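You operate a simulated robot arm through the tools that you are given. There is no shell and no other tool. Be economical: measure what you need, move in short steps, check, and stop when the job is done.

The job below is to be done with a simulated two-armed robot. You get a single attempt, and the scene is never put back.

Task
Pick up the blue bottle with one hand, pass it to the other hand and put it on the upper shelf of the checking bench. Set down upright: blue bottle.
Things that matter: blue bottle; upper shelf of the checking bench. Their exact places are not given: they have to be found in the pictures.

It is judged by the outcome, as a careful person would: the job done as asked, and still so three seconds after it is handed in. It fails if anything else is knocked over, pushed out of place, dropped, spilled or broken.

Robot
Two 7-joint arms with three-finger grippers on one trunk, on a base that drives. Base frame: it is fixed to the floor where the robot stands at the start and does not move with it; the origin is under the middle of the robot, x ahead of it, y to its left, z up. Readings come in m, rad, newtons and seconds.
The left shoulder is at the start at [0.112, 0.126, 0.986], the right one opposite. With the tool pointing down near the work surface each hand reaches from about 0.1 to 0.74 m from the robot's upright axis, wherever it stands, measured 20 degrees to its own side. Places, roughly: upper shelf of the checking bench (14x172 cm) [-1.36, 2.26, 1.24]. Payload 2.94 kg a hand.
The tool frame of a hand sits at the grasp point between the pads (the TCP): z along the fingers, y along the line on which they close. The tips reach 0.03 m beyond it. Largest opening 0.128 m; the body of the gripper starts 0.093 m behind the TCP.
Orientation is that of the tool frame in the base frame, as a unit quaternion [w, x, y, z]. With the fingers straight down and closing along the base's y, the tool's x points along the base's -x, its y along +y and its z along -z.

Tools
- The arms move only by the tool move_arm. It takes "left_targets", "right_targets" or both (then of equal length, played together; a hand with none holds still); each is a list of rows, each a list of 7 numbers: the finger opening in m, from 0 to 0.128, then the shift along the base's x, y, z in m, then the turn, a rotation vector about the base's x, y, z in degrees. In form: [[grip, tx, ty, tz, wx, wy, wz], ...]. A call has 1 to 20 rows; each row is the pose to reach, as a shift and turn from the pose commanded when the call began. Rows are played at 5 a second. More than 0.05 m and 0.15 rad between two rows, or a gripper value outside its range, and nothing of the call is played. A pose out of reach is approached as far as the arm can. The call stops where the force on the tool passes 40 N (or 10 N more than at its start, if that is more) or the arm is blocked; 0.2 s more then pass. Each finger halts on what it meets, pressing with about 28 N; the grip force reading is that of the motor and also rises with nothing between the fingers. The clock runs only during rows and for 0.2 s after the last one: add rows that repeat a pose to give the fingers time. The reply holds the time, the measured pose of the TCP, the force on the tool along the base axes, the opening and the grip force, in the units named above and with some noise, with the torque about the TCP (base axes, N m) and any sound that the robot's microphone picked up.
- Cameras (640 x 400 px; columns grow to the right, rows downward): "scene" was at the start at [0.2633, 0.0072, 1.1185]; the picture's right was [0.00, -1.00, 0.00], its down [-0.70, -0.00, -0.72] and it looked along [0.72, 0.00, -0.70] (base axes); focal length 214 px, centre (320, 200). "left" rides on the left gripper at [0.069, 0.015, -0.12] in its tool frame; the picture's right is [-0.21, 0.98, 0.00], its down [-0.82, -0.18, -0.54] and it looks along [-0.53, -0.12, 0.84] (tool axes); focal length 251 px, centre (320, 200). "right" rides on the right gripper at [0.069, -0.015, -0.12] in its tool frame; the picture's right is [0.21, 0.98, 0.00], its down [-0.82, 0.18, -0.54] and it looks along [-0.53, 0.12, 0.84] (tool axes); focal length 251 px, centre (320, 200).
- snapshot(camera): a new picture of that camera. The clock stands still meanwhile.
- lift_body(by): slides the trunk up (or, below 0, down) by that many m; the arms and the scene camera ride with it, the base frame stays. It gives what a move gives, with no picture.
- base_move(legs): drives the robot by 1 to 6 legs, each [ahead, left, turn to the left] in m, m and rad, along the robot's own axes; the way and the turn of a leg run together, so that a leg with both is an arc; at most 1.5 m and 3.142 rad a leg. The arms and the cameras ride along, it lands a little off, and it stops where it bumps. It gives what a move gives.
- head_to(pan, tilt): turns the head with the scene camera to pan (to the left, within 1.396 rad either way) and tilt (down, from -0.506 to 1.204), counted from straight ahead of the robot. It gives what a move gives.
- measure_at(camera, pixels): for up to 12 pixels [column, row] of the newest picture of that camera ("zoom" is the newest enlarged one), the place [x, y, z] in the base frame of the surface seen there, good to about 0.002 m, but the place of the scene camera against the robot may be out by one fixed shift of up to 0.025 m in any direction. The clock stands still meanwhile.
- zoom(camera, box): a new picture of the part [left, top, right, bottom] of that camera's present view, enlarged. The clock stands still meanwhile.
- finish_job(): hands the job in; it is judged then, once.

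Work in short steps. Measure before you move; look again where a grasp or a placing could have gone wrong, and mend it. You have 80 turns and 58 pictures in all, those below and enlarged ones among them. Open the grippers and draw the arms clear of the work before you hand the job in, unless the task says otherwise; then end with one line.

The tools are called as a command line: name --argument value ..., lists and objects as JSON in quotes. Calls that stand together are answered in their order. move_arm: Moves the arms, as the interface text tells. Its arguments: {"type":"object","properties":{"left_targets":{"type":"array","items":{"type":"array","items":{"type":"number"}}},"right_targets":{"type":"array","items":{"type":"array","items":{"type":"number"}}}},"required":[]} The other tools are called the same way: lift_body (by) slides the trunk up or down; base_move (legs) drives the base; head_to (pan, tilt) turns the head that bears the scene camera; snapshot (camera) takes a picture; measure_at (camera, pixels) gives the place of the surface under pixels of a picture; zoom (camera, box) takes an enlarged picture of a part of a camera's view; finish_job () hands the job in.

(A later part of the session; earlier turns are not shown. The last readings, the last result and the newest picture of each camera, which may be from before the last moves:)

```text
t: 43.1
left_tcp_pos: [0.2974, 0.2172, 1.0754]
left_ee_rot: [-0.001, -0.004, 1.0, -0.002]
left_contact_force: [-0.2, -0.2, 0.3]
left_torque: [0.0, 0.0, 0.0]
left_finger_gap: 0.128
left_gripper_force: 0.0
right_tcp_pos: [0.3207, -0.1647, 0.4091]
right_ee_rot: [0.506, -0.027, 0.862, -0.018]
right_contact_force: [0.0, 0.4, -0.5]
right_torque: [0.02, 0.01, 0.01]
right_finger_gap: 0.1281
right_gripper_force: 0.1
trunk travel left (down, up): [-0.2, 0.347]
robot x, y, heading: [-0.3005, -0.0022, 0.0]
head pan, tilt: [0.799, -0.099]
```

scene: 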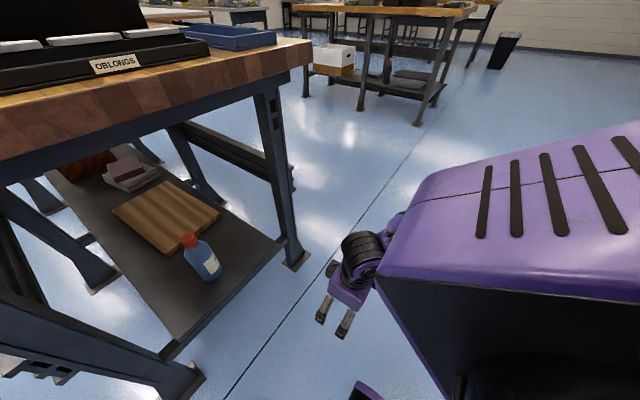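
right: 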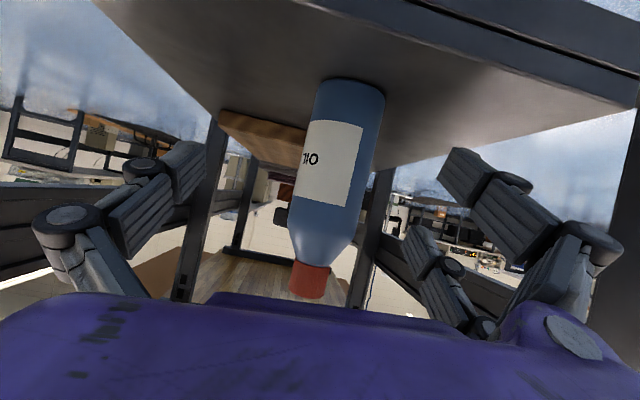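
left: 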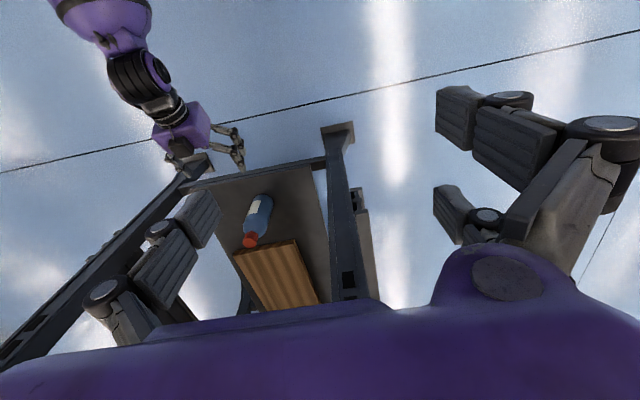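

Tracking is now exact. I correct y, z and the small orientation error, and look through the right camera.

move_arm --right_targets '[[0.128, 0.01, 0.009, -0.01, 1.6, 0.4, -0.8], [0.128, 0.02, 0.018, -0.019, 3.3, 0.8, -1.65], [0.128, 0.04, 0.018, -0.019, 3.3, 0.8, -1.65], [0.128, 0.04, 0.018, -0.019, 3.3, 0.8, -1.65]]'

snapshot --camera "right"

measure_at --camera "right" --pixels '[[345, 150], [330, 150], [365, 150], [340, 110], [330, 190]]'

```text
t: 44.1
left_tcp_pos: [0.2969, 0.2167, 1.0759]
left_ee_rot: [-0.001, -0.003, 1.0, -0.001]
left_contact_force: [1.2, 0.3, 1.2]
left_torque: [0.0, -0.05, 0.0]
left_finger_gap: 0.128
left_gripper_force: 0.2
right_tcp_pos: [0.3594, -0.1459, 0.3915]
right_ee_rot: [0.5, 0.0, 0.866, 0.0]
right_contact_force: [0.0, 0.5, 0.1]
right_torque: [0.05, -0.05, 0.01]
right_finger_gap: 0.1281
right_gripper_force: 0.0
trunk travel left (down, up): [-0.2, 0.347]
robot x, y, heading: [-0.3014, -0.0017, 0.0]
head pan, tilt: [0.799, -0.099]
```

```text
33 pictures are left
```

right: 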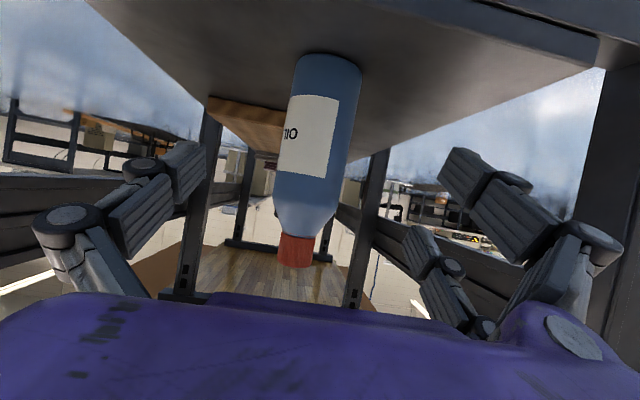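

```text
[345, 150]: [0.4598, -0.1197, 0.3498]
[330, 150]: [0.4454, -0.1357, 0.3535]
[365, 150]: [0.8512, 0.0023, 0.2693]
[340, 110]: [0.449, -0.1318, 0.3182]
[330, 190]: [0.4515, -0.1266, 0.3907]
```

The bottle is centred between the fingers (columns 282–352). I advance 0.119 m to put it at the grasp point.

move_arm --right_targets '[[0.128, 0.03, -0.001, 0, 0, 0, 0], [0.128, 0.06, -0.001, 0, 0, 0, 0], [0.128, 0.09, -0.001, 0, 0, 0, 0], [0.128, 0.119, -0.001, 0, 0, 0, 0], [0.128, 0.119, -0.001, 0, 0, 0, 0]]'

snapshot --camera "right"

```text
t: 45.3
left_tcp_pos: [0.2952, 0.2181, 1.0738]
left_ee_rot: [0.0, -0.003, 1.0, -0.002]
left_contact_force: [0.8, -0.5, 1.1]
left_torque: [-0.03, -0.01, -0.02]
left_finger_gap: 0.1277
left_gripper_force: 0.0
right_tcp_pos: [0.4796, -0.1476, 0.3899]
right_ee_rot: [0.5, 0.0, 0.866, 0.0]
right_contact_force: [0.2, -0.8, -0.5]
right_torque: [0.01, 0.0, -0.01]
right_finger_gap: 0.1282
right_gripper_force: 0.0
trunk travel left (down, up): [-0.2, 0.347]
robot x, y, heading: [-0.2971, 0.0021, -0.002]
head pan, tilt: [0.799, -0.099]
```

```text
32 pictures are left
```

right: 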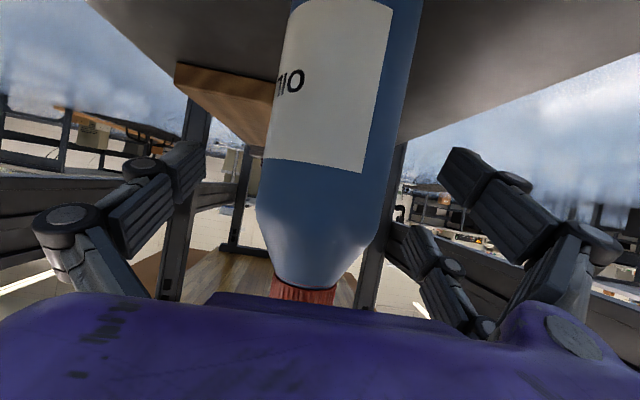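

The bottle is between the fingers. I close the gripper.

move_arm --right_targets '[[0.08, 0, 0, 0, 0, 0, 0], [0.04, 0, 0, 0, 0, 0, 0], [0.0, 0, 0, 0, 0, 0, 0], [0.0, 0, 0, 0, 0, 0, 0], [0.0, 0, 0, 0, 0, 0, 0], [0.0, 0, 0, 0, 0, 0, 0]]'

```text
t: 46.7
left_tcp_pos: [0.2959, 0.2177, 1.0747]
left_ee_rot: [0.0, -0.003, 1.0, -0.002]
left_contact_force: [0.0, -0.3, 0.3]
left_torque: [0.02, 0.01, 0.0]
left_finger_gap: 0.1277
left_gripper_force: 0.0
right_tcp_pos: [0.4795, -0.1475, 0.3905]
right_ee_rot: [0.501, 0.0, 0.866, 0.0]
right_contact_force: [0.3, 2.7, 1.7]
right_torque: [0.43, 0.05, -0.01]
right_finger_gap: 0.0658
right_gripper_force: 28.0
trunk travel left (down, up): [-0.2, 0.347]
robot x, y, heading: [-0.2983, 0.001, 0.0]
head pan, tilt: [0.799, -0.099]
```

Gripped at 0.066 m with 28 N. I lift 4 cm and check.

move_arm --right_targets '[[0.0, 0, 0, 0.02, 0, 0, 0], [0.0, 0, 0, 0.05, 0, 0, 0], [0.0, -0.02, 0, 0.06, 0, 0, 0], [0.0, -0.02, 0, 0.06, 0, 0, 0]]'

snapshot --camera "right"

```text
t: 47.7
left_tcp_pos: [0.2972, 0.2176, 1.074]
left_ee_rot: [0.0, -0.004, 1.0, -0.002]
left_contact_force: [0.4, 0.3, -1.2]
left_torque: [-0.01, 0.02, -0.01]
left_finger_gap: 0.1279
left_gripper_force: 0.2
right_tcp_pos: [0.4595, -0.1467, 0.4512]
right_ee_rot: [0.499, 0.0, 0.867, -0.001]
right_contact_force: [-0.4, -0.3, -3.8]
right_torque: [0.0, 0.03, -0.01]
right_finger_gap: 0.0651
right_gripper_force: 28.2
trunk travel left (down, up): [-0.2, 0.347]
robot x, y, heading: [-0.3008, 0.0002, 0.004]
head pan, tilt: [0.799, -0.099]
```

```text
31 pictures are left
```

right: 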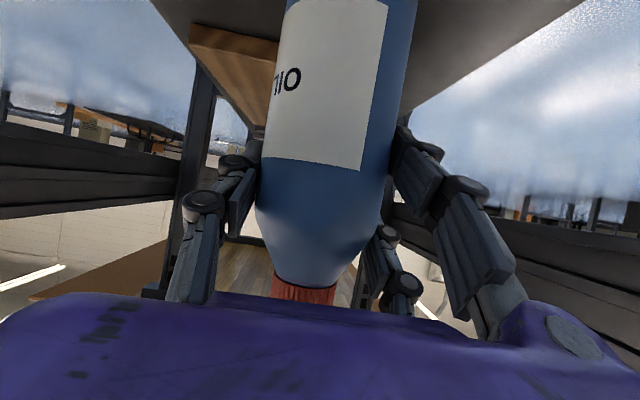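

The bottle is held (about 4 N). I back the base 0.35 m to bring it clear of the bench.

base_move --legs '[[-0.35, 0, 0]]'

head_to --pan 0.3 --tilt 0.5

snapshot --camera "scene"

```text
t: 50.0
left_tcp_pos: [-0.056, 0.2168, 1.0745]
left_ee_rot: [0.001, -0.005, 1.0, -0.002]
left_contact_force: [-0.6, 0.5, 0.6]
left_torque: [-0.02, 0.01, 0.01]
left_finger_gap: 0.1279
left_gripper_force: 0.0
right_tcp_pos: [0.1074, -0.1466, 0.4508]
right_ee_rot: [0.5, 0.0, 0.866, 0.0]
right_contact_force: [-0.2, 0.2, -4.2]
right_torque: [0.02, 0.03, 0.0]
right_finger_gap: 0.0652
right_gripper_force: 27.9
trunk travel left (down, up): [-0.2, 0.347]
robot x, y, heading: [-0.6522, -0.0048, 0.001]
head pan, tilt: [0.799, -0.099]
```

```text
t: 51.0
left_tcp_pos: [-0.0548, 0.2165, 1.0735]
left_ee_rot: [0.0, -0.004, 1.0, -0.002]
left_contact_force: [-0.1, -0.1, -0.3]
left_torque: [-0.01, 0.0, -0.03]
left_finger_gap: 0.128
left_gripper_force: 0.1
right_tcp_pos: [0.1078, -0.1465, 0.451]
right_ee_rot: [0.5, -0.001, 0.866, 0.001]
right_contact_force: [0.4, -1.0, -4.8]
right_torque: [0.01, 0.01, -0.01]
right_finger_gap: 0.0652
right_gripper_force: 28.5
trunk travel left (down, up): [-0.2, 0.347]
robot x, y, heading: [-0.651, 0.0005, -0.0]
head pan, tilt: [0.3, 0.499]
```

```text
30 pictures are left
```

scene: 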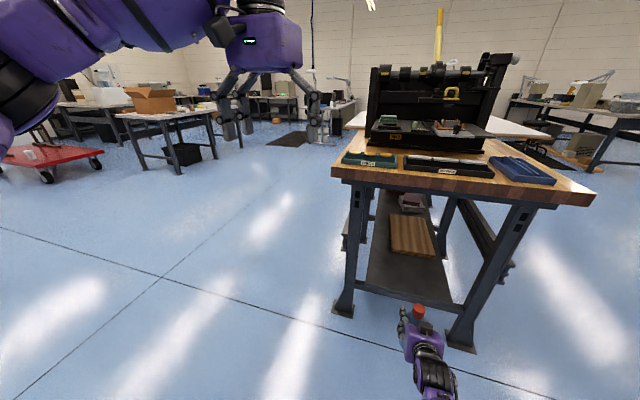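

Bottle is out of the shelf, bench undisturbed. Now I bring the right hand to the handover spot in front, turning it 45° to the left.

move_arm --right_targets '[[0.0, -0.017, 0.016, 0.025, 0, 0, 5.6], [0.0, -0.035, 0.032, 0.05, 0, 0, 11.2], [0.0, -0.052, 0.047, 0.075, 0, 0, 16.8], [0.0, -0.069, 0.063, 0.1, 0, 0, 22.5], [0.0, -0.086, 0.079, 0.125, 0, 0, 28], [0.0, -0.104, 0.095, 0.15, 0, 0, 33.7], [0.0, -0.121, 0.11, 0.175, 0, 0, 39.4], [0.0, -0.138, 0.126, 0.2, 0, 0, 45], [0.0, -0.138, 0.126, 0.2, 0, 0, 45], [0.0, -0.138, 0.126, 0.2, 0, 0, 45]]'

```text
t: 53.2
left_tcp_pos: [-0.0551, 0.2172, 1.0743]
left_ee_rot: [0.0, -0.005, 1.0, -0.002]
left_contact_force: [0.8, -0.7, 0.9]
left_torque: [-0.01, 0.0, 0.02]
left_finger_gap: 0.1281
left_gripper_force: 0.1
right_tcp_pos: [-0.031, -0.0209, 0.651]
right_ee_rot: [0.462, -0.332, 0.8, 0.191]
right_contact_force: [0.3, -0.6, -5.5]
right_torque: [-0.04, 0.04, -0.01]
right_finger_gap: 0.0653
right_gripper_force: 28.7
trunk travel left (down, up): [-0.2, 0.347]
robot x, y, heading: [-0.6499, -0.0018, 0.004]
head pan, tilt: [0.3, 0.499]
```

Right hand tracked exactly. Now I turn the left hand to point ahead-right, 30° down, and bring it to a standoff left of the bottle.

move_arm --left_targets '[[0.128, -0.006, 0.003, -0.02, -2.35, -5.67, -4.08], [0.128, -0.012, 0.006, -0.05, -4.7, -11.34, -8.16], [0.128, -0.018, 0.009, -0.08, -7.05, -17.0, -12.24], [0.128, -0.024, 0.012, -0.11, -9.4, -22.7, -16.3], [0.128, -0.03, 0.015, -0.14, -11.75, -28.35, -20.4], [0.128, -0.036, 0.018, -0.17, -14.1, -34.0, -24.5], [0.128, -0.042, 0.021, -0.2, -16.45, -39.7, -28.6], [0.128, -0.048, 0.024, -0.23, -18.8, -45.4, -32.6], [0.128, -0.055, 0.028, -0.26, -21.15, -51.0, -36.7], [0.128, -0.065, 0.033, -0.29, -23.5, -56.7, -40.8], [0.128, -0.065, 0.033, -0.32, -23.5, -56.7, -40.8], [0.128, -0.065, 0.033, -0.32, -23.5, -56.7, -40.8]]'

snapshot --camera "scene"

```text
t: 55.8
left_tcp_pos: [-0.1199, 0.25, 0.7556]
left_ee_rot: [0.461, 0.329, 0.801, -0.194]
left_contact_force: [0.6, 0.1, 0.3]
left_torque: [-0.04, 0.0, -0.02]
left_finger_gap: 0.1279
left_gripper_force: 0.0
left hand out of reach, approached as far as the arm can: row 8, 9
right_tcp_pos: [-0.0315, -0.0204, 0.6512]
right_ee_rot: [0.462, -0.332, 0.8, 0.191]
right_contact_force: [-0.2, 0.1, -4.0]
right_torque: [0.03, -0.01, 0.02]
right_finger_gap: 0.0651
right_gripper_force: 28.2
trunk travel left (down, up): [-0.2, 0.347]
robot x, y, heading: [-0.6487, 0.0012, 0.006]
head pan, tilt: [0.3, 0.499]
```

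```text
29 pictures are left
```

scene: 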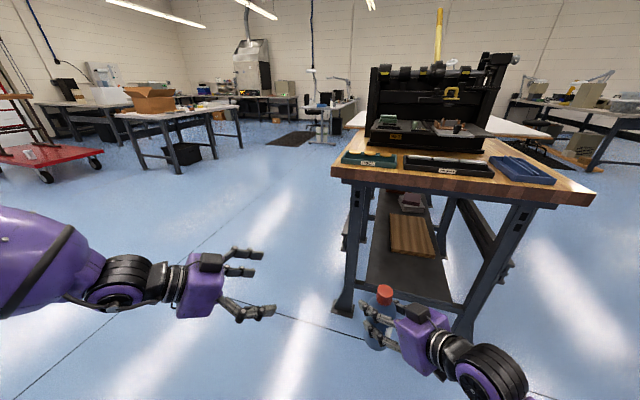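

Both hands are well posed. I move the left hand to 14 cm before the bottle's lower part and measure the bottle from the left camera.

move_arm --left_targets '[[0.128, 0, -0.01, -0.045, 0, 0, 0], [0.128, 0, -0.03, -0.09, 0, 0, 0], [0.128, 0, -0.05, -0.13, 0, 0, 0], [0.128, 0, -0.08, -0.16, 0, 0, 0], [0.128, -0.005, -0.12, -0.1746, 0, 0, 0], [0.128, -0.011, -0.15, -0.1746, 0, 0, 0], [0.128, -0.011, -0.171, -0.1746, 0, 0, 0], [0.128, -0.011, -0.171, -0.1746, 0, 0, 0]]'

snapshot --camera "left"

```text
t: 57.6
left_tcp_pos: [-0.1203, 0.2573, 0.7023]
left_ee_rot: [0.459, 0.33, 0.801, -0.196]
left_contact_force: [-0.6, -0.4, 0.2]
left_torque: [-0.03, 0.02, 0.04]
left_finger_gap: 0.128
left_gripper_force: 0.1
left hand out of reach, approached as far as the arm can: row 1, 2, 3, 4, 5, 6, 7, 8
right_tcp_pos: [-0.0322, -0.021, 0.651]
right_ee_rot: [0.462, -0.331, 0.8, 0.191]
right_contact_force: [0.4, -0.7, -4.6]
right_torque: [-0.01, 0.04, -0.03]
right_finger_gap: 0.0653
right_gripper_force: 27.6
trunk travel left (down, up): [-0.2, 0.347]
robot x, y, heading: [-0.6489, -0.0007, 0.003]
head pan, tilt: [0.3, 0.499]
```

```text
28 pictures are left
```

left: 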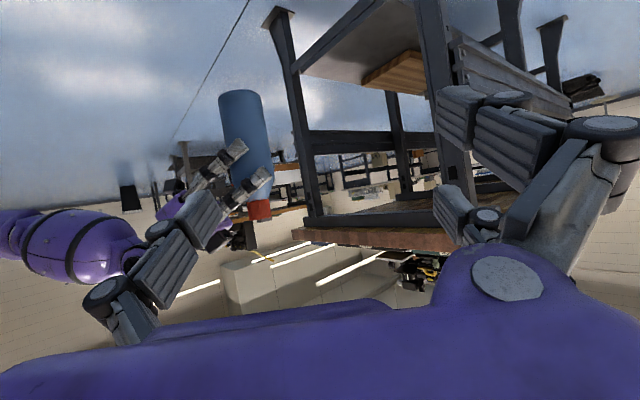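

The left arm can't go that low in this posture, so I'll raise the bottle instead: right hand up 0.2 m, and left hand up a little to z≈0.8.

move_arm --right_targets '[[0.0, 0, 0, 0.04, 0, 0, 0], [0.0, 0, 0, 0.08, 0, 0, 0], [0.0, 0, 0, 0.12, 0, 0, 0], [0.0, 0, 0, 0.16, 0, 0, 0], [0.0, 0, 0, 0.2, 0, 0, 0], [0.0, 0, 0, 0.2, 0, 0, 0]]'

move_arm --left_targets '[[0.128, 0, 0, 0.03, 0, 0, 0], [0.128, 0, 0, 0.06, 0, 0, 0], [0.128, 0, 0, 0.09, 0, 0, 0], [0.128, 0, 0, 0.09, 0, 0, 0]]'

```text
t: 59.0
left_tcp_pos: [-0.1198, 0.2568, 0.7007]
left_ee_rot: [0.458, 0.33, 0.802, -0.196]
left_contact_force: [-0.3, 0.1, 0.2]
left_torque: [0.0, 0.04, -0.01]
left_finger_gap: 0.1278
left_gripper_force: 0.1
right_tcp_pos: [-0.0299, -0.0204, 0.851]
right_ee_rot: [0.461, -0.332, 0.8, 0.192]
right_contact_force: [0.6, 0.4, -5.0]
right_torque: [-0.06, -0.04, -0.01]
right_finger_gap: 0.065
right_gripper_force: 28.3
trunk travel left (down, up): [-0.2, 0.347]
robot x, y, heading: [-0.6515, 0.001, 0.003]
head pan, tilt: [0.3, 0.499]
```

```text
t: 60.0
left_tcp_pos: [-0.1213, 0.2561, 0.7908]
left_ee_rot: [0.46, 0.329, 0.801, -0.195]
left_contact_force: [0.2, 1.3, -0.2]
left_torque: [-0.04, -0.01, -0.01]
left_finger_gap: 0.1282
left_gripper_force: 0.0
right_tcp_pos: [-0.0305, -0.0194, 0.8512]
right_ee_rot: [0.462, -0.332, 0.8, 0.192]
right_contact_force: [-0.8, -1.2, -4.5]
right_torque: [-0.04, 0.01, 0.0]
right_finger_gap: 0.065
right_gripper_force: 27.4
trunk travel left (down, up): [-0.2, 0.347]
robot x, y, heading: [-0.6499, -0.0002, 0.004]
head pan, tilt: [0.3, 0.499]
```

Tracking is fine here. Left hand now to the standoff 14 cm from the bottle at z 0.781.

move_arm --left_targets '[[0.128, 0, -0.04, -0.003, 0, 0, 0], [0.128, 0, -0.08, -0.006, 0, 0, 0], [0.128, -0.005, -0.12, -0.01, 0, 0, 0], [0.128, -0.009, -0.15, -0.01, 0, 0, 0], [0.128, -0.009, -0.176, -0.01, 0, 0, 0], [0.128, -0.009, -0.176, -0.01, 0, 0, 0]]'

snapshot --camera "left"

snapshot --camera "scene"

```text
t: 61.4
left_tcp_pos: [-0.119, 0.1382, 0.8104]
left_ee_rot: [0.458, 0.331, 0.801, -0.196]
left_contact_force: [0.1, 0.1, -0.9]
left_torque: [0.02, 0.03, 0.0]
left_finger_gap: 0.128
left_gripper_force: 0.0
left hand out of reach, approached as far as the arm can: row 3, 4, 5, 6
right_tcp_pos: [-0.0311, -0.0206, 0.8518]
right_ee_rot: [0.462, -0.332, 0.8, 0.191]
right_contact_force: [0.2, -0.6, -4.9]
right_torque: [0.01, 0.0, -0.02]
right_finger_gap: 0.0653
right_gripper_force: 27.9
trunk travel left (down, up): [-0.2, 0.347]
robot x, y, heading: [-0.6514, -0.001, 0.003]
head pan, tilt: [0.3, 0.499]
```

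```text
27 pictures are left
```

left: 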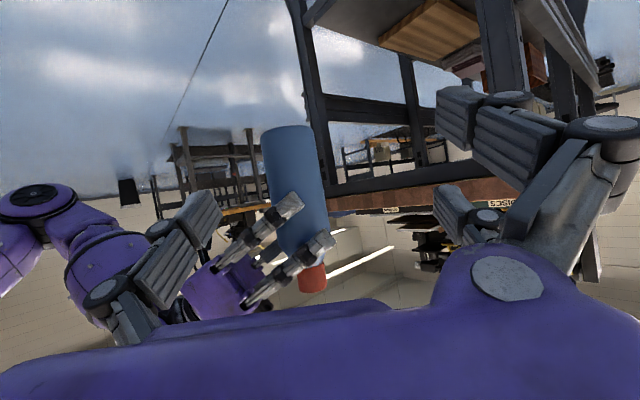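

```text
26 pictures are left
```

scene: 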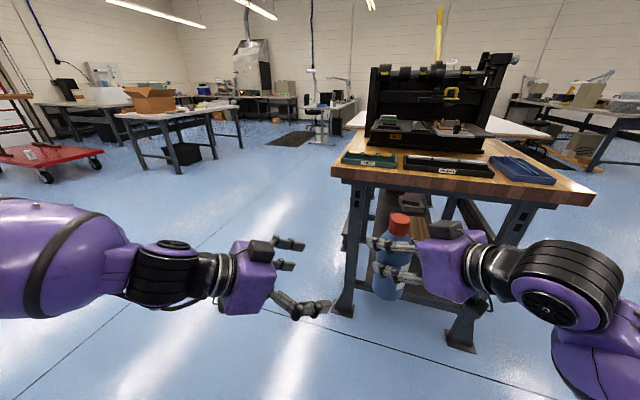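

The left hand stops at y 0.138. I try it further forward, where its arm is less folded.

move_arm --left_targets '[[0.128, 0.0, 0.0, -0.01, 0, 0, 0], [0.128, 0.03, 0.03, -0.03, 0, 0, 0], [0.128, 0.06, 0.03, -0.03, 0, 0, 0], [0.128, 0.08, 0.03, -0.03, 0, 0, 0], [0.128, 0.08, 0.03, -0.03, 0, 0, 0]]'

```text
t: 62.6
left_tcp_pos: [-0.0382, 0.1669, 0.7816]
left_ee_rot: [0.46, 0.329, 0.801, -0.195]
left_contact_force: [0.2, -0.9, -0.4]
left_torque: [-0.03, 0.03, 0.01]
left_finger_gap: 0.128
left_gripper_force: 0.1
left hand out of reach, approached as far as the arm can: row 1, 2, 3
right_tcp_pos: [-0.0305, -0.0191, 0.8517]
right_ee_rot: [0.462, -0.333, 0.8, 0.192]
right_contact_force: [0.8, 0.7, -4.1]
right_torque: [-0.01, -0.01, 0.03]
right_finger_gap: 0.0653
right_gripper_force: 28.3
trunk travel left (down, up): [-0.2, 0.347]
robot x, y, heading: [-0.653, 0.0015, 0.004]
head pan, tilt: [0.3, 0.499]
```

Reachable there. I bring the bottle to (0.06,0.068), straight ahead of the left hand.

move_arm --right_targets '[[0.0, 0.03, 0.02, 0, 0, 0, 0], [0.0, 0.06, 0.045, 0, 0, 0, 0], [0.0, 0.09, 0.07, 0, 0, 0, 0], [0.0, 0.09, 0.088, 0, 0, 0, 0], [0.0, 0.09, 0.088, 0, 0, 0, 0]]'

snapshot --camera "left"

```text
t: 63.8
left_tcp_pos: [-0.0375, 0.1689, 0.7807]
left_ee_rot: [0.46, 0.329, 0.802, -0.194]
left_contact_force: [-0.8, -1.2, -0.2]
left_torque: [0.01, -0.01, -0.01]
left_finger_gap: 0.128
left_gripper_force: 0.1
right_tcp_pos: [0.0584, 0.0668, 0.8512]
right_ee_rot: [0.462, -0.332, 0.8, 0.192]
right_contact_force: [0.5, 0.6, -3.9]
right_torque: [0.0, -0.01, 0.01]
right_finger_gap: 0.0652
right_gripper_force: 28.3
trunk travel left (down, up): [-0.2, 0.347]
robot x, y, heading: [-0.651, 0.0008, 0.004]
head pan, tilt: [0.3, 0.499]
```

```text
25 pictures are left
```

left: 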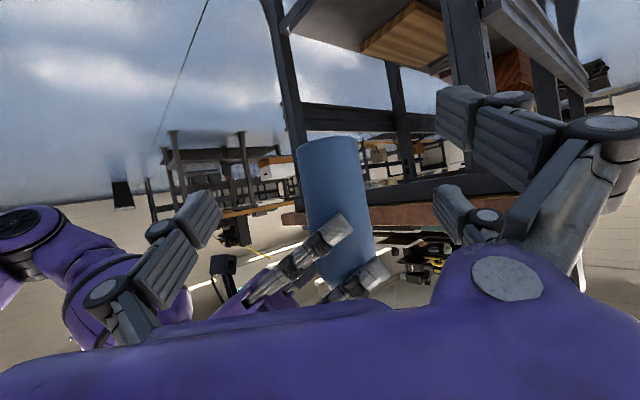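

The bottle is ahead between the left fingers. I measure it and the right fingers from here.

measure_at --camera "left" --pixels '[[330, 145], [333, 170], [338, 200], [305, 160], [360, 170], [340, 232], [310, 250], [360, 215], [375, 272]]'

```text
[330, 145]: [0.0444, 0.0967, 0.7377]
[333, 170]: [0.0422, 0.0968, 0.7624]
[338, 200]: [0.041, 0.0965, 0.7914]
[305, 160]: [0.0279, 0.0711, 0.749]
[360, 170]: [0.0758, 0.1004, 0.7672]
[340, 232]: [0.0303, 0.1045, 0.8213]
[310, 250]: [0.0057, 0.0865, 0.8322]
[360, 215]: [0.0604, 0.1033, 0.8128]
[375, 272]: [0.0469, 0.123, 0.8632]
```

Bottle axis ≈(0.0595,0.069); base z≈0.731; right fingers' underside ≈0.813. I advance the left hand along its axis to z 0.771.

move_arm --left_targets '[[0.128, 0.0, 0.0, -0.0097, 0, 0, 0], [0.128, 0.02, -0.02, -0.0097, 0, 0, 0], [0.128, 0.04, -0.041, -0.0097, 0, 0, 0], [0.128, 0.06, -0.062, -0.0097, 0, 0, 0], [0.128, 0.08, -0.083, -0.0097, 0, 0, 0], [0.128, 0.097, -0.1, -0.0097, 0, 0, 0], [0.128, 0.097, -0.1, -0.0097, 0, 0, 0]]'

```text
t: 65.4
left_tcp_pos: [0.06, 0.068, 0.7708]
left_ee_rot: [0.46, 0.329, 0.801, -0.195]
left_contact_force: [-0.4, -0.4, -0.2]
left_torque: [-0.01, 0.0, 0.05]
left_finger_gap: 0.1279
left_gripper_force: 0.0
right_tcp_pos: [0.0592, 0.0686, 0.8521]
right_ee_rot: [0.462, -0.331, 0.801, 0.19]
right_contact_force: [0.4, 0.1, -3.9]
right_torque: [0.02, 0.02, 0.01]
right_finger_gap: 0.0653
right_gripper_force: 27.9
trunk travel left (down, up): [-0.2, 0.347]
robot x, y, heading: [-0.6506, 0.0001, 0.002]
head pan, tilt: [0.3, 0.499]
```

The left hand arrived exactly, without contact. I close it on the bottle.

move_arm --left_targets '[[0.09, 0, 0, 0, 0, 0, 0], [0.05, 0, 0, 0, 0, 0, 0], [0.0, 0, 0, 0, 0, 0, 0], [0.0, 0, 0, 0, 0, 0, 0], [0.0, 0, 0, 0, 0, 0, 0], [0.0, 0, 0, 0, 0, 0, 0]]'

snapshot --camera "left"

```text
t: 66.8
left_tcp_pos: [0.0591, 0.0683, 0.7711]
left_ee_rot: [0.46, 0.329, 0.802, -0.194]
left_contact_force: [4.6, 3.6, -0.1]
left_torque: [0.09, -0.18, 0.01]
left_finger_gap: 0.0664
left_gripper_force: 28.5
right_tcp_pos: [0.0595, 0.0677, 0.8516]
right_ee_rot: [0.462, -0.332, 0.8, 0.191]
right_contact_force: [-4.1, -3.7, -3.8]
right_torque: [-0.42, 0.48, 0.0]
right_finger_gap: 0.0652
right_gripper_force: 28.3
trunk travel left (down, up): [-0.2, 0.347]
robot x, y, heading: [-0.651, 0.0043, 0.002]
head pan, tilt: [0.3, 0.499]
```

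```text
24 pictures are left
```

left: 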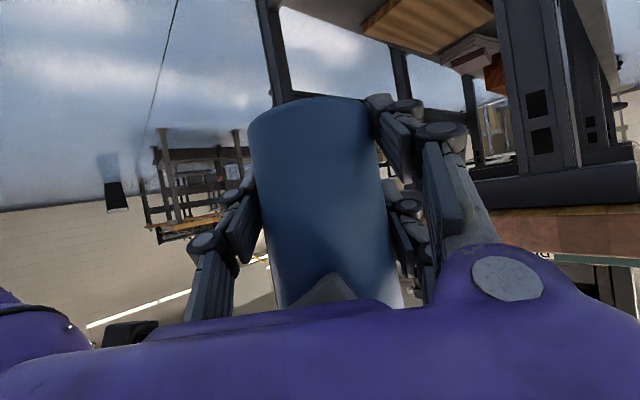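

Both hands hold the bottle. I open the right hand only to 0.09 (to stay clear of the left palm), then withdraw it horizontally.

move_arm --right_targets '[[0.075, 0, 0, 0, 0, 0, 0], [0.09, 0, 0, 0, 0, 0, 0], [0.09, 0, 0, 0, 0, 0, 0], [0.09, -0.02, -0.02, 0, 0, 0, 0], [0.09, -0.045, -0.045, 0.0, 0, 0, 0], [0.09, -0.07, -0.07, 0.0, 0, 0, 0], [0.09, -0.1, -0.1, 0, 0, 0, 0], [0.09, -0.12, -0.12, 0, 0, 0, 0]]'

snapshot --camera "scene"

```text
t: 68.6
left_tcp_pos: [0.0596, 0.0687, 0.7711]
left_ee_rot: [0.46, 0.329, 0.801, -0.194]
left_contact_force: [-0.7, 0.6, -1.0]
left_torque: [0.03, -0.02, 0.01]
left_finger_gap: 0.0662
left_gripper_force: 28.1
right_tcp_pos: [-0.0611, -0.0525, 0.8512]
right_ee_rot: [0.462, -0.332, 0.8, 0.192]
right_contact_force: [-0.5, 0.0, 0.3]
right_torque: [-0.01, 0.02, -0.01]
right_finger_gap: 0.0899
right_gripper_force: 0.0
trunk travel left (down, up): [-0.2, 0.347]
robot x, y, heading: [-0.6546, -0.0011, 0.002]
head pan, tilt: [0.3, 0.499]
```

```text
23 pictures are left
```

scene: 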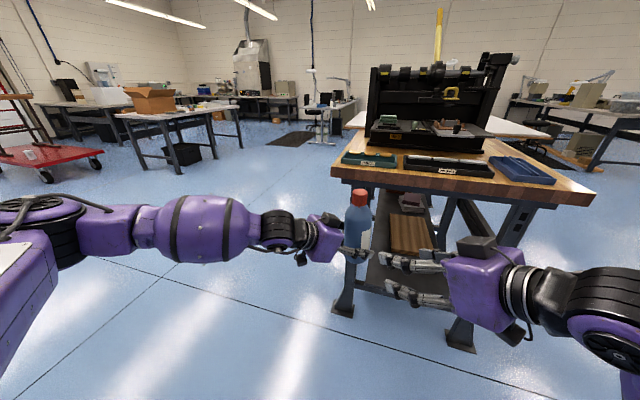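

Handover done: the left hand holds the bottle alone, upright. I pull the right hand aside and raise the trunk 0.3 m.

move_arm --right_targets '[[0.09, -0.02, -0.035, 0, 0, 0, 0], [0.09, -0.04, -0.07, 0, 0, 0, 0], [0.09, -0.06, -0.105, 0, 0, 0, 0], [0.09, -0.08, -0.14, 0, 0, 0, 0], [0.09, -0.1, -0.175, 0, 0, 0, 0], [0.09, -0.12, -0.21, 0, 0, 0, 0]]'

lift_body --by 0.3

base_move --legs '[[0, 0, 1.571]]'

snapshot --camera "scene"

```text
t: 70.0
left_tcp_pos: [0.0584, 0.0691, 0.7716]
left_ee_rot: [0.46, 0.329, 0.801, -0.194]
left_contact_force: [-0.4, -0.1, -0.1]
left_torque: [0.02, -0.01, 0.01]
left_finger_gap: 0.0664
left_gripper_force: 27.8
right_tcp_pos: [-0.18, -0.2636, 0.854]
right_ee_rot: [0.462, -0.332, 0.799, 0.192]
right_contact_force: [1.3, -0.2, 0.2]
right_torque: [-0.01, 0.0, -0.02]
right_finger_gap: 0.0902
right_gripper_force: 0.1
trunk travel left (down, up): [-0.2, 0.347]
robot x, y, heading: [-0.6509, -0.0023, 0.001]
head pan, tilt: [0.3, 0.499]
```

```text
t: 73.0
left_tcp_pos: [0.0604, 0.0697, 1.0686]
left_ee_rot: [0.458, 0.329, 0.802, -0.195]
left_contact_force: [-0.6, -0.3, -4.6]
left_torque: [-0.01, -0.02, 0.01]
left_finger_gap: 0.0663
left_gripper_force: 27.8
right_tcp_pos: [-0.18, -0.2626, 1.1497]
right_ee_rot: [0.462, -0.331, 0.8, 0.192]
right_contact_force: [0.0, 0.0, 0.2]
right_torque: [0.02, 0.01, 0.0]
right_finger_gap: 0.0902
right_gripper_force: 0.0
trunk travel left (down, up): [-0.5, 0.047]
robot x, y, heading: [-0.6514, -0.0009, -0.001]
head pan, tilt: [0.3, 0.499]
```

```text
t: 77.2
left_tcp_pos: [-0.7121, 0.7105, 1.0696]
left_ee_rot: [0.463, -0.329, 0.802, 0.185]
left_contact_force: [0.1, -0.4, -4.5]
left_torque: [0.01, -0.01, 0.0]
left_finger_gap: 0.0663
left_gripper_force: 28.0
right_tcp_pos: [-0.3836, 0.4676, 1.1497]
right_ee_rot: [-0.194, 0.798, -0.335, -0.461]
right_contact_force: [-0.3, 0.0, -0.8]
right_torque: [-0.03, -0.01, -0.01]
right_finger_gap: 0.0899
right_gripper_force: 0.1
trunk travel left (down, up): [-0.5, 0.047]
robot x, y, heading: [-0.6528, -0.0006, 1.559]
head pan, tilt: [0.3, 0.499]
```

```text
22 pictures are left
```

scene: 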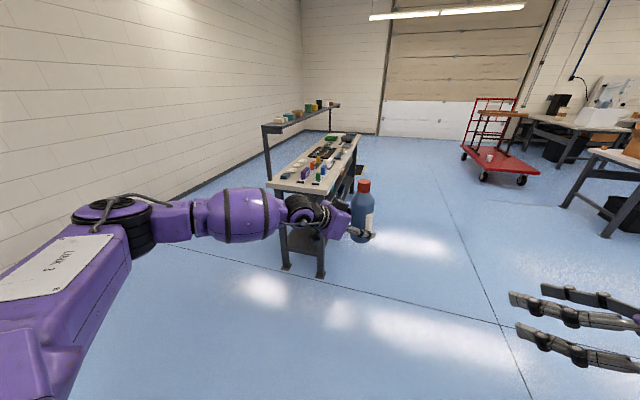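

The way is clear. I drive ahead along y beside the checking bench, keeping 0.35 m extra distance, then turn to face it.

base_move --legs '[[1.4, -0.35, 0], [0.5, 0, 0], [0, 0, 1.58]]'

head_to --pan 0.0 --tilt 0.25

snapshot --camera "scene"

```text
t: 90.7
left_tcp_pos: [-0.9814, 1.8282, 1.0701]
left_ee_rot: [-0.199, 0.798, -0.337, -0.458]
left_contact_force: [-0.8, -0.3, -0.7]
left_torque: [0.01, -0.01, -0.02]
left_finger_gap: 0.0003
left_gripper_force: 3.3
right_tcp_pos: [-0.7337, 2.1544, 1.1506]
right_ee_rot: [0.187, 0.803, 0.325, -0.464]
right_contact_force: [0.2, 0.0, -0.2]
right_torque: [0.0, -0.01, 0.0]
right_finger_gap: 0.0897
right_gripper_force: 0.1
trunk travel left (down, up): [-0.5, 0.047]
robot x, y, heading: [-0.2714, 1.8852, 3.127]
head pan, tilt: [0.3, 0.499]
```

```text
t: 91.5
left_tcp_pos: [-0.9801, 1.8294, 1.0706]
left_ee_rot: [-0.199, 0.798, -0.337, -0.458]
left_contact_force: [0.4, -0.6, 0.0]
left_torque: [-0.01, 0.04, 0.0]
left_finger_gap: 0.0
left_gripper_force: 3.0
right_tcp_pos: [-0.7342, 2.1547, 1.1511]
right_ee_rot: [0.188, 0.803, 0.326, -0.463]
right_contact_force: [-1.4, -0.7, 0.3]
right_torque: [-0.01, 0.02, 0.02]
right_finger_gap: 0.0899
right_gripper_force: 0.1
trunk travel left (down, up): [-0.5, 0.047]
robot x, y, heading: [-0.2729, 1.8844, 3.123]
head pan, tilt: [0.0, 0.25]
```

```text
21 pictures are left
```

scene: 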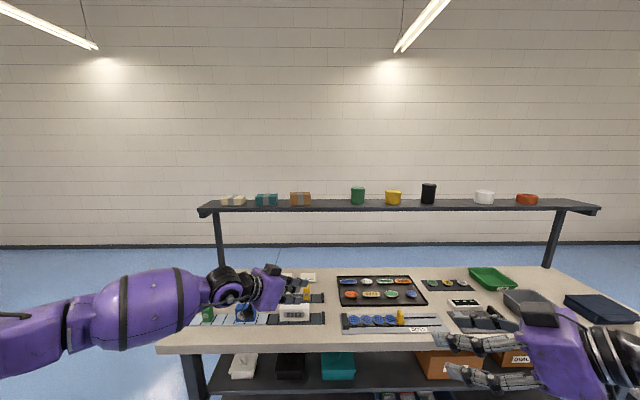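

The left hand is empty: the bottle slipped out during the drive. I need to find it; I look down in front and around.

head_to --pan 0.6 --tilt 0.7

snapshot --camera "scene"

head_to --pan 1.39 --tilt 0.5

snapshot --camera "scene"

```text
t: 92.5
left_tcp_pos: [-0.9798, 1.8275, 1.0708]
left_ee_rot: [-0.199, 0.798, -0.337, -0.457]
left_contact_force: [-0.3, -0.3, -0.4]
left_torque: [0.01, 0.01, 0.01]
left_finger_gap: 0.0001
left_gripper_force: 2.6
right_tcp_pos: [-0.7347, 2.1538, 1.1507]
right_ee_rot: [0.187, 0.803, 0.324, -0.464]
right_contact_force: [-0.1, 0.7, -0.1]
right_torque: [-0.01, 0.01, -0.03]
right_finger_gap: 0.09
right_gripper_force: 0.0
trunk travel left (down, up): [-0.5, 0.047]
robot x, y, heading: [-0.2661, 1.8831, 3.121]
head pan, tilt: [0.6, 0.7]
```

```text
20 pictures are left
```

scene: 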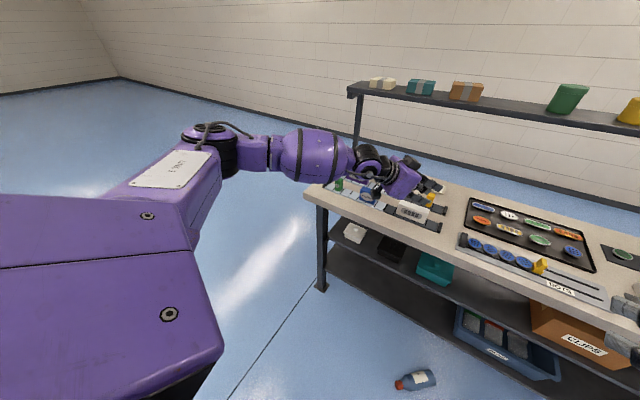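

```text
t: 93.7
left_tcp_pos: [-0.9808, 1.8285, 1.0708]
left_ee_rot: [-0.198, 0.798, -0.337, -0.459]
left_contact_force: [-0.8, 0.3, -0.4]
left_torque: [0.0, 0.01, -0.02]
left_finger_gap: 0.0001
left_gripper_force: 3.5
right_tcp_pos: [-0.7346, 2.1549, 1.1506]
right_ee_rot: [0.187, 0.803, 0.325, -0.463]
right_contact_force: [0.1, -0.4, -0.2]
right_torque: [0.02, 0.01, 0.05]
right_finger_gap: 0.0901
right_gripper_force: 0.1
trunk travel left (down, up): [-0.5, 0.047]
robot x, y, heading: [-0.273, 1.8849, 3.125]
head pan, tilt: [1.389, 0.499]
```

```text
19 pictures are left
```

scene: 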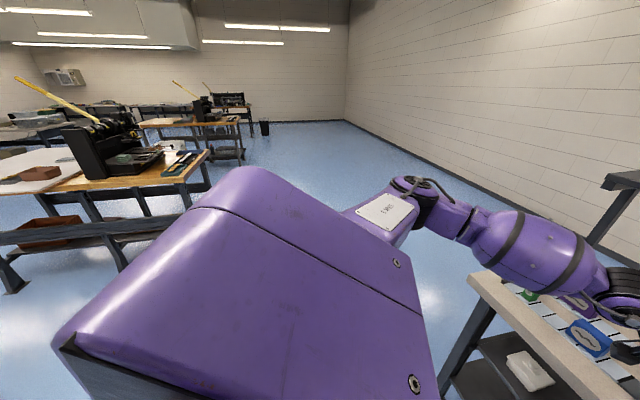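

The bottle lies on the floor in front of the checking bench at (417,380) of the first view, apparently intact. I look at it more closely.

head_to --pan 0.35 --tilt 0.9

snapshot --camera "scene"

```text
t: 94.9
left_tcp_pos: [-0.9815, 1.828, 1.0709]
left_ee_rot: [-0.199, 0.798, -0.337, -0.458]
left_contact_force: [0.0, -0.8, 0.2]
left_torque: [0.0, 0.02, 0.02]
left_finger_gap: 0.0
left_gripper_force: 3.5
right_tcp_pos: [-0.7354, 2.1565, 1.1512]
right_ee_rot: [0.187, 0.803, 0.325, -0.464]
right_contact_force: [0.2, 1.1, 0.2]
right_torque: [-0.01, -0.02, 0.0]
right_finger_gap: 0.0902
right_gripper_force: 0.0
trunk travel left (down, up): [-0.5, 0.047]
robot x, y, heading: [-0.2664, 1.8843, 3.124]
head pan, tilt: [0.351, 0.901]
```

```text
18 pictures are left
```

scene: 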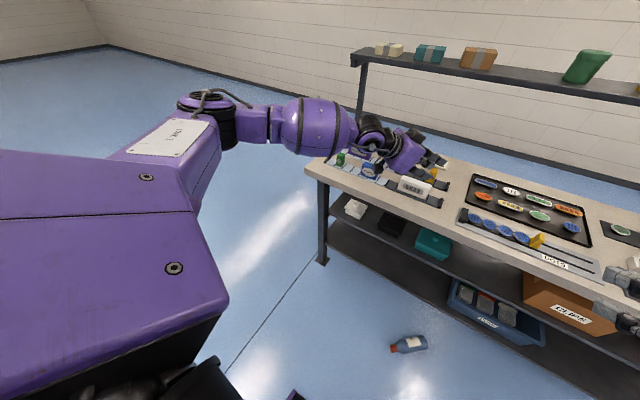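

The bottle lies at about (408,344). I measure its ends and the bench edge.

measure_at --camera "scene" --pixels '[[394, 348], [402, 346], [412, 343], [424, 341], [426, 336], [426, 347], [400, 356], [325, 258], [600, 400], [450, 310]]'

zoom --camera "scene" --box '[360, 310, 460, 373]'

```text
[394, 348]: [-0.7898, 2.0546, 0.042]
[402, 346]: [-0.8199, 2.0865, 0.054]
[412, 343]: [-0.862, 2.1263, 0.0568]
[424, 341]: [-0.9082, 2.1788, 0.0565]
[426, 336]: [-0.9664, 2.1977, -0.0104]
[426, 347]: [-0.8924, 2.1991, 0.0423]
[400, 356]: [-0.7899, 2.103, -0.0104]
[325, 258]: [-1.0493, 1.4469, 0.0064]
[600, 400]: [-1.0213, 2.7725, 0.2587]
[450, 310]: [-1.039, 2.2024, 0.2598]
```

```text
6.35 times, centred on (410, 342) of scene
```

zoom: 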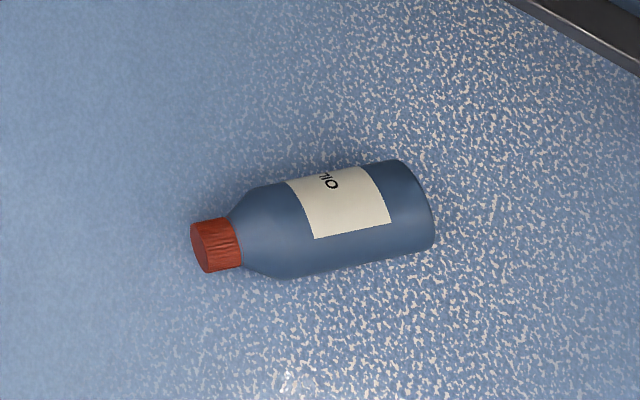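

The bottle lies with its base toward the bench (axis base→cap ≈ (0.69,-0.72)), centre near (-0.84,2.14). I'll pick it with the right hand from its north side: turn to face -y and drive there, arms kept high.

base_move --legs '[[0, 0, 1.588], [-0.68, 0, 0], [0, -0.28, 0]]'

head_to --pan 0.5 --tilt -0.1

```text
t: 105.2
left_tcp_pos: [-0.4828, 1.8532, 1.0697]
left_ee_rot: [0.19, 0.798, 0.337, -0.462]
left_contact_force: [0.0, 0.4, 0.4]
left_torque: [0.02, -0.01, 0.01]
left_finger_gap: 0.0
left_gripper_force: 2.7
right_tcp_pos: [-0.8161, 2.0917, 1.1519]
right_ee_rot: [0.462, 0.329, 0.801, -0.19]
right_contact_force: [0.4, 0.6, -0.5]
right_torque: [-0.01, 0.01, 0.0]
right_finger_gap: 0.0901
right_gripper_force: 0.1
trunk travel left (down, up): [-0.5, 0.047]
robot x, y, heading: [-0.5592, 2.5637, -1.563]
head pan, tilt: [0.351, 0.901]
```

```text
t: 106.5
left_tcp_pos: [-0.4831, 1.8529, 1.0705]
left_ee_rot: [0.189, 0.799, 0.336, -0.462]
left_contact_force: [-0.2, -0.3, 0.5]
left_torque: [0.01, 0.01, 0.05]
left_finger_gap: 0.0
left_gripper_force: 3.4
right_tcp_pos: [-0.8158, 2.0926, 1.1522]
right_ee_rot: [0.463, 0.328, 0.801, -0.19]
right_contact_force: [0.7, 0.0, 1.0]
right_torque: [0.0, -0.02, -0.01]
right_finger_gap: 0.09
right_gripper_force: 0.1
trunk travel left (down, up): [-0.5, 0.047]
robot x, y, heading: [-0.5574, 2.5643, -1.564]
head pan, tilt: [0.499, -0.099]
```

In place. I turn the right hand tool-down (keeping its yaw along the bottle's axis) while lowering it 0.3 m, and set the left hand aside with open fingers.

move_arm --right_targets '[[0.128, -0.003, 0.004, -0.03, 3.5, 3.5, 0], [0.128, -0.006, 0.008, -0.06, 7.1, 7.1, 0], [0.128, -0.009, 0.012, -0.09, 10.6, 10.6, 0], [0.128, -0.012, 0.016, -0.12, 14.1, 14.1, 0], [0.128, -0.015, 0.02, -0.15, 17.7, 17.7, 0], [0.128, -0.018, 0.024, -0.18, 21.2, 21.2, 0], [0.128, -0.02, 0.028, -0.21, 24.7, 24.7, 0], [0.128, -0.022, 0.032, -0.24, 28.3, 28.3, 0], [0.128, -0.025, 0.036, -0.27, 31.8, 31.8, 0], [0.128, -0.027, 0.04, -0.3, 35.3, 35.3, 0], [0.128, -0.029, 0.044, -0.3, 38.9, 38.9, 0], [0.128, -0.03, 0.048, -0.3, 42.4, 42.4, 0], [0.128, -0.03, 0.048, -0.3, 42.4, 42.4, 0]]' --left_targets '[[0.02, 0.012, 0.01, 0, 0, 0, 0], [0.04, 0.024, 0.02, 0, 0, 0, 0], [0.06, 0.036, 0.03, 0, 0, 0, 0], [0.08, 0.048, 0.04, 0, 0, 0, 0], [0.1, 0.06, 0.05, 0, 0, 0, 0], [0.128, 0.072, 0.06, 0, 0, 0, 0], [0.128, 0.084, 0.07, 0, 0, 0, 0], [0.128, 0.096, 0.08, 0, 0, 0, 0], [0.128, 0.1, 0.09, 0, 0, 0, 0], [0.128, 0.1, 0.1, 0, 0, 0, 0], [0.128, 0.1, 0.1, 0, 0, 0, 0], [0.128, 0.1, 0.1, 0, 0, 0, 0], [0.128, 0.1, 0.1, 0, 0, 0, 0]]'

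snapshot --camera "right"

```text
t: 109.3
left_tcp_pos: [-0.383, 1.9536, 1.071]
left_ee_rot: [0.189, 0.798, 0.336, -0.462]
left_contact_force: [0.9, -0.2, -0.2]
left_torque: [-0.01, 0.0, 0.05]
left_finger_gap: 0.128
left_gripper_force: 0.0
right_tcp_pos: [-0.8451, 2.14, 0.85]
right_ee_rot: [0.001, 0.381, 0.924, 0.003]
right_contact_force: [0.5, -0.1, 0.1]
right_torque: [0.01, -0.01, 0.02]
right_finger_gap: 0.1281
right_gripper_force: 0.0
trunk travel left (down, up): [-0.5, 0.047]
robot x, y, heading: [-0.5585, 2.5626, -1.565]
head pan, tilt: [0.499, -0.099]
```

```text
16 pictures are left
```

right: 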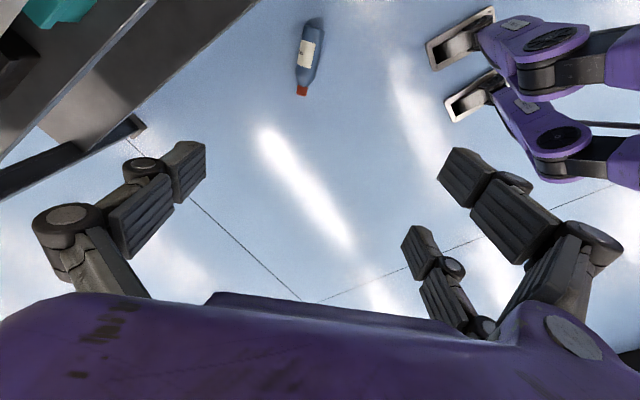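

Tracking is exact; the bottle is at (308,58). I measure it with the right camera.

measure_at --camera "right" --pixels '[[302, 91], [304, 80], [308, 62], [312, 40], [316, 22], [300, 60], [317, 62], [140, 128], [460, 50], [255, 5]]'

```text
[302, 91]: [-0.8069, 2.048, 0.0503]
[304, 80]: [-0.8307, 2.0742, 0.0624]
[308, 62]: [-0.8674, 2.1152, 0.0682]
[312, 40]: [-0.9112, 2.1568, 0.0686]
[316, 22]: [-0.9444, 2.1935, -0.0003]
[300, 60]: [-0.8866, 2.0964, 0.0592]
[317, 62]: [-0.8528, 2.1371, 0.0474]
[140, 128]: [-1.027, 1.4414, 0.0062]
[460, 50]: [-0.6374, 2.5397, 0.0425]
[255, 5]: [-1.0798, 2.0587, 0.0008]
```

Bottle grip point (85 mm from its base) ≈(-0.877,2.124). Before lowering the trunk I check that the right elbow clears the bench top.

head_to --pan -0.7 --tilt 0.6

snapshot --camera "scene"

```text
t: 110.7
left_tcp_pos: [-0.3824, 1.9538, 1.0703]
left_ee_rot: [0.188, 0.799, 0.335, -0.462]
left_contact_force: [0.2, 0.4, 0.0]
left_torque: [0.0, 0.01, 0.01]
left_finger_gap: 0.128
left_gripper_force: 0.0
right_tcp_pos: [-0.8451, 2.1408, 0.8513]
right_ee_rot: [0.002, 0.381, 0.925, 0.002]
right_contact_force: [-0.2, -0.3, 0.8]
right_torque: [-0.03, -0.02, 0.02]
right_finger_gap: 0.1279
right_gripper_force: 0.0
trunk travel left (down, up): [-0.5, 0.047]
robot x, y, heading: [-0.5581, 2.5652, -1.566]
head pan, tilt: [-0.7, 0.6]
```

```text
15 pictures are left
```

scene: 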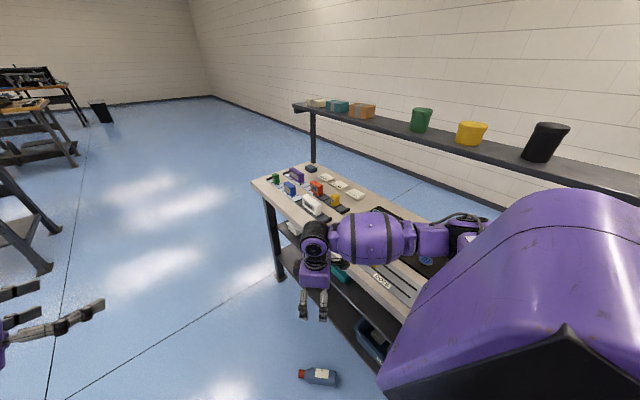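

The elbow at (465,235) hangs over the bench; I measure it.

measure_at --camera "scene" --pixels '[[465, 228], [430, 240], [380, 238], [315, 245], [480, 218], [340, 240], [250, 182], [400, 320]]'

```text
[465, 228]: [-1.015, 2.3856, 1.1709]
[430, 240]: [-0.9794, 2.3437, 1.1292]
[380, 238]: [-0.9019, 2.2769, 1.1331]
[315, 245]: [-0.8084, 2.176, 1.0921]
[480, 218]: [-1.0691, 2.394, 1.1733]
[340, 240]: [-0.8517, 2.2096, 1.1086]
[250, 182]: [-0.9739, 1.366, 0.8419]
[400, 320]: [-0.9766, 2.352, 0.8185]
```

The elbow would hit the bench if lowered here. I sidestep 0.25 m away, lower the trunk there, extend the hand down, and then step back in with a straighter arm.

head_to --pan 0.5 --tilt -0.1

base_move --legs '[[-0.04, 0.25, 0]]'

lift_body --by -0.5

move_arm --right_targets '[[0.128, -0.005, -0.009, -0.035, 0, 0, 0], [0.128, -0.01, -0.018, -0.07, 0, 0, 0], [0.128, -0.016, -0.028, -0.105, 0, 0, 0], [0.128, -0.022, -0.038, -0.14, 0, 0, 0], [0.128, -0.028, -0.048, -0.175, 0, 0, 0], [0.128, -0.032, -0.057, -0.21, 0, 0, 0], [0.128, -0.032, -0.057, -0.21, 0, 0, 0]]'

snapshot --camera "right"

```text
t: 112.1
left_tcp_pos: [-0.3824, 1.952, 1.0715]
left_ee_rot: [0.189, 0.799, 0.335, -0.462]
left_contact_force: [-0.6, 0.0, -0.5]
left_torque: [0.01, -0.02, -0.01]
left_finger_gap: 0.128
left_gripper_force: 0.0
right_tcp_pos: [-0.846, 2.1403, 0.8502]
right_ee_rot: [0.002, 0.38, 0.925, 0.002]
right_contact_force: [-0.8, -0.6, -0.4]
right_torque: [0.0, 0.01, -0.01]
right_finger_gap: 0.1281
right_gripper_force: 0.0
trunk travel left (down, up): [-0.5, 0.047]
robot x, y, heading: [-0.5583, 2.5634, -1.558]
head pan, tilt: [0.499, -0.099]
```

```text
t: 114.9
left_tcp_pos: [-0.1319, 1.9948, 1.0702]
left_ee_rot: [0.189, 0.798, 0.336, -0.462]
left_contact_force: [-1.0, -0.1, 0.1]
left_torque: [0.02, 0.01, 0.0]
left_finger_gap: 0.1282
left_gripper_force: 0.0
right_tcp_pos: [-0.5939, 2.1821, 0.8505]
right_ee_rot: [0.002, 0.381, 0.925, 0.002]
right_contact_force: [0.0, -0.6, -0.2]
right_torque: [0.01, 0.0, 0.01]
right_finger_gap: 0.128
right_gripper_force: 0.0
trunk travel left (down, up): [-0.5, 0.047]
robot x, y, heading: [-0.3033, 2.6078, -1.564]
head pan, tilt: [0.499, -0.099]
```

```text
refused: -0.5 is not a number from -0.4 to 0.4
```

```text
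t: 116.5
left_tcp_pos: [-0.1325, 1.9955, 1.07]
left_ee_rot: [0.189, 0.799, 0.336, -0.462]
left_contact_force: [-0.6, 0.1, 0.6]
left_torque: [0.0, 0.01, 0.02]
left_finger_gap: 0.1281
left_gripper_force: 0.1
right_tcp_pos: [-0.625, 2.1245, 0.6421]
right_ee_rot: [0.002, 0.381, 0.924, 0.002]
right_contact_force: [0.1, 0.7, -1.0]
right_torque: [0.01, -0.01, 0.03]
right_finger_gap: 0.1279
right_gripper_force: 0.0
trunk travel left (down, up): [-0.5, 0.047]
robot x, y, heading: [-0.304, 2.6098, -1.568]
head pan, tilt: [0.499, -0.099]
```

```text
14 pictures are left
```

right: 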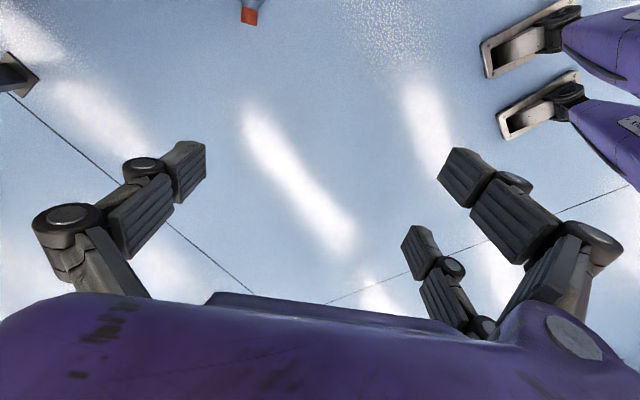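

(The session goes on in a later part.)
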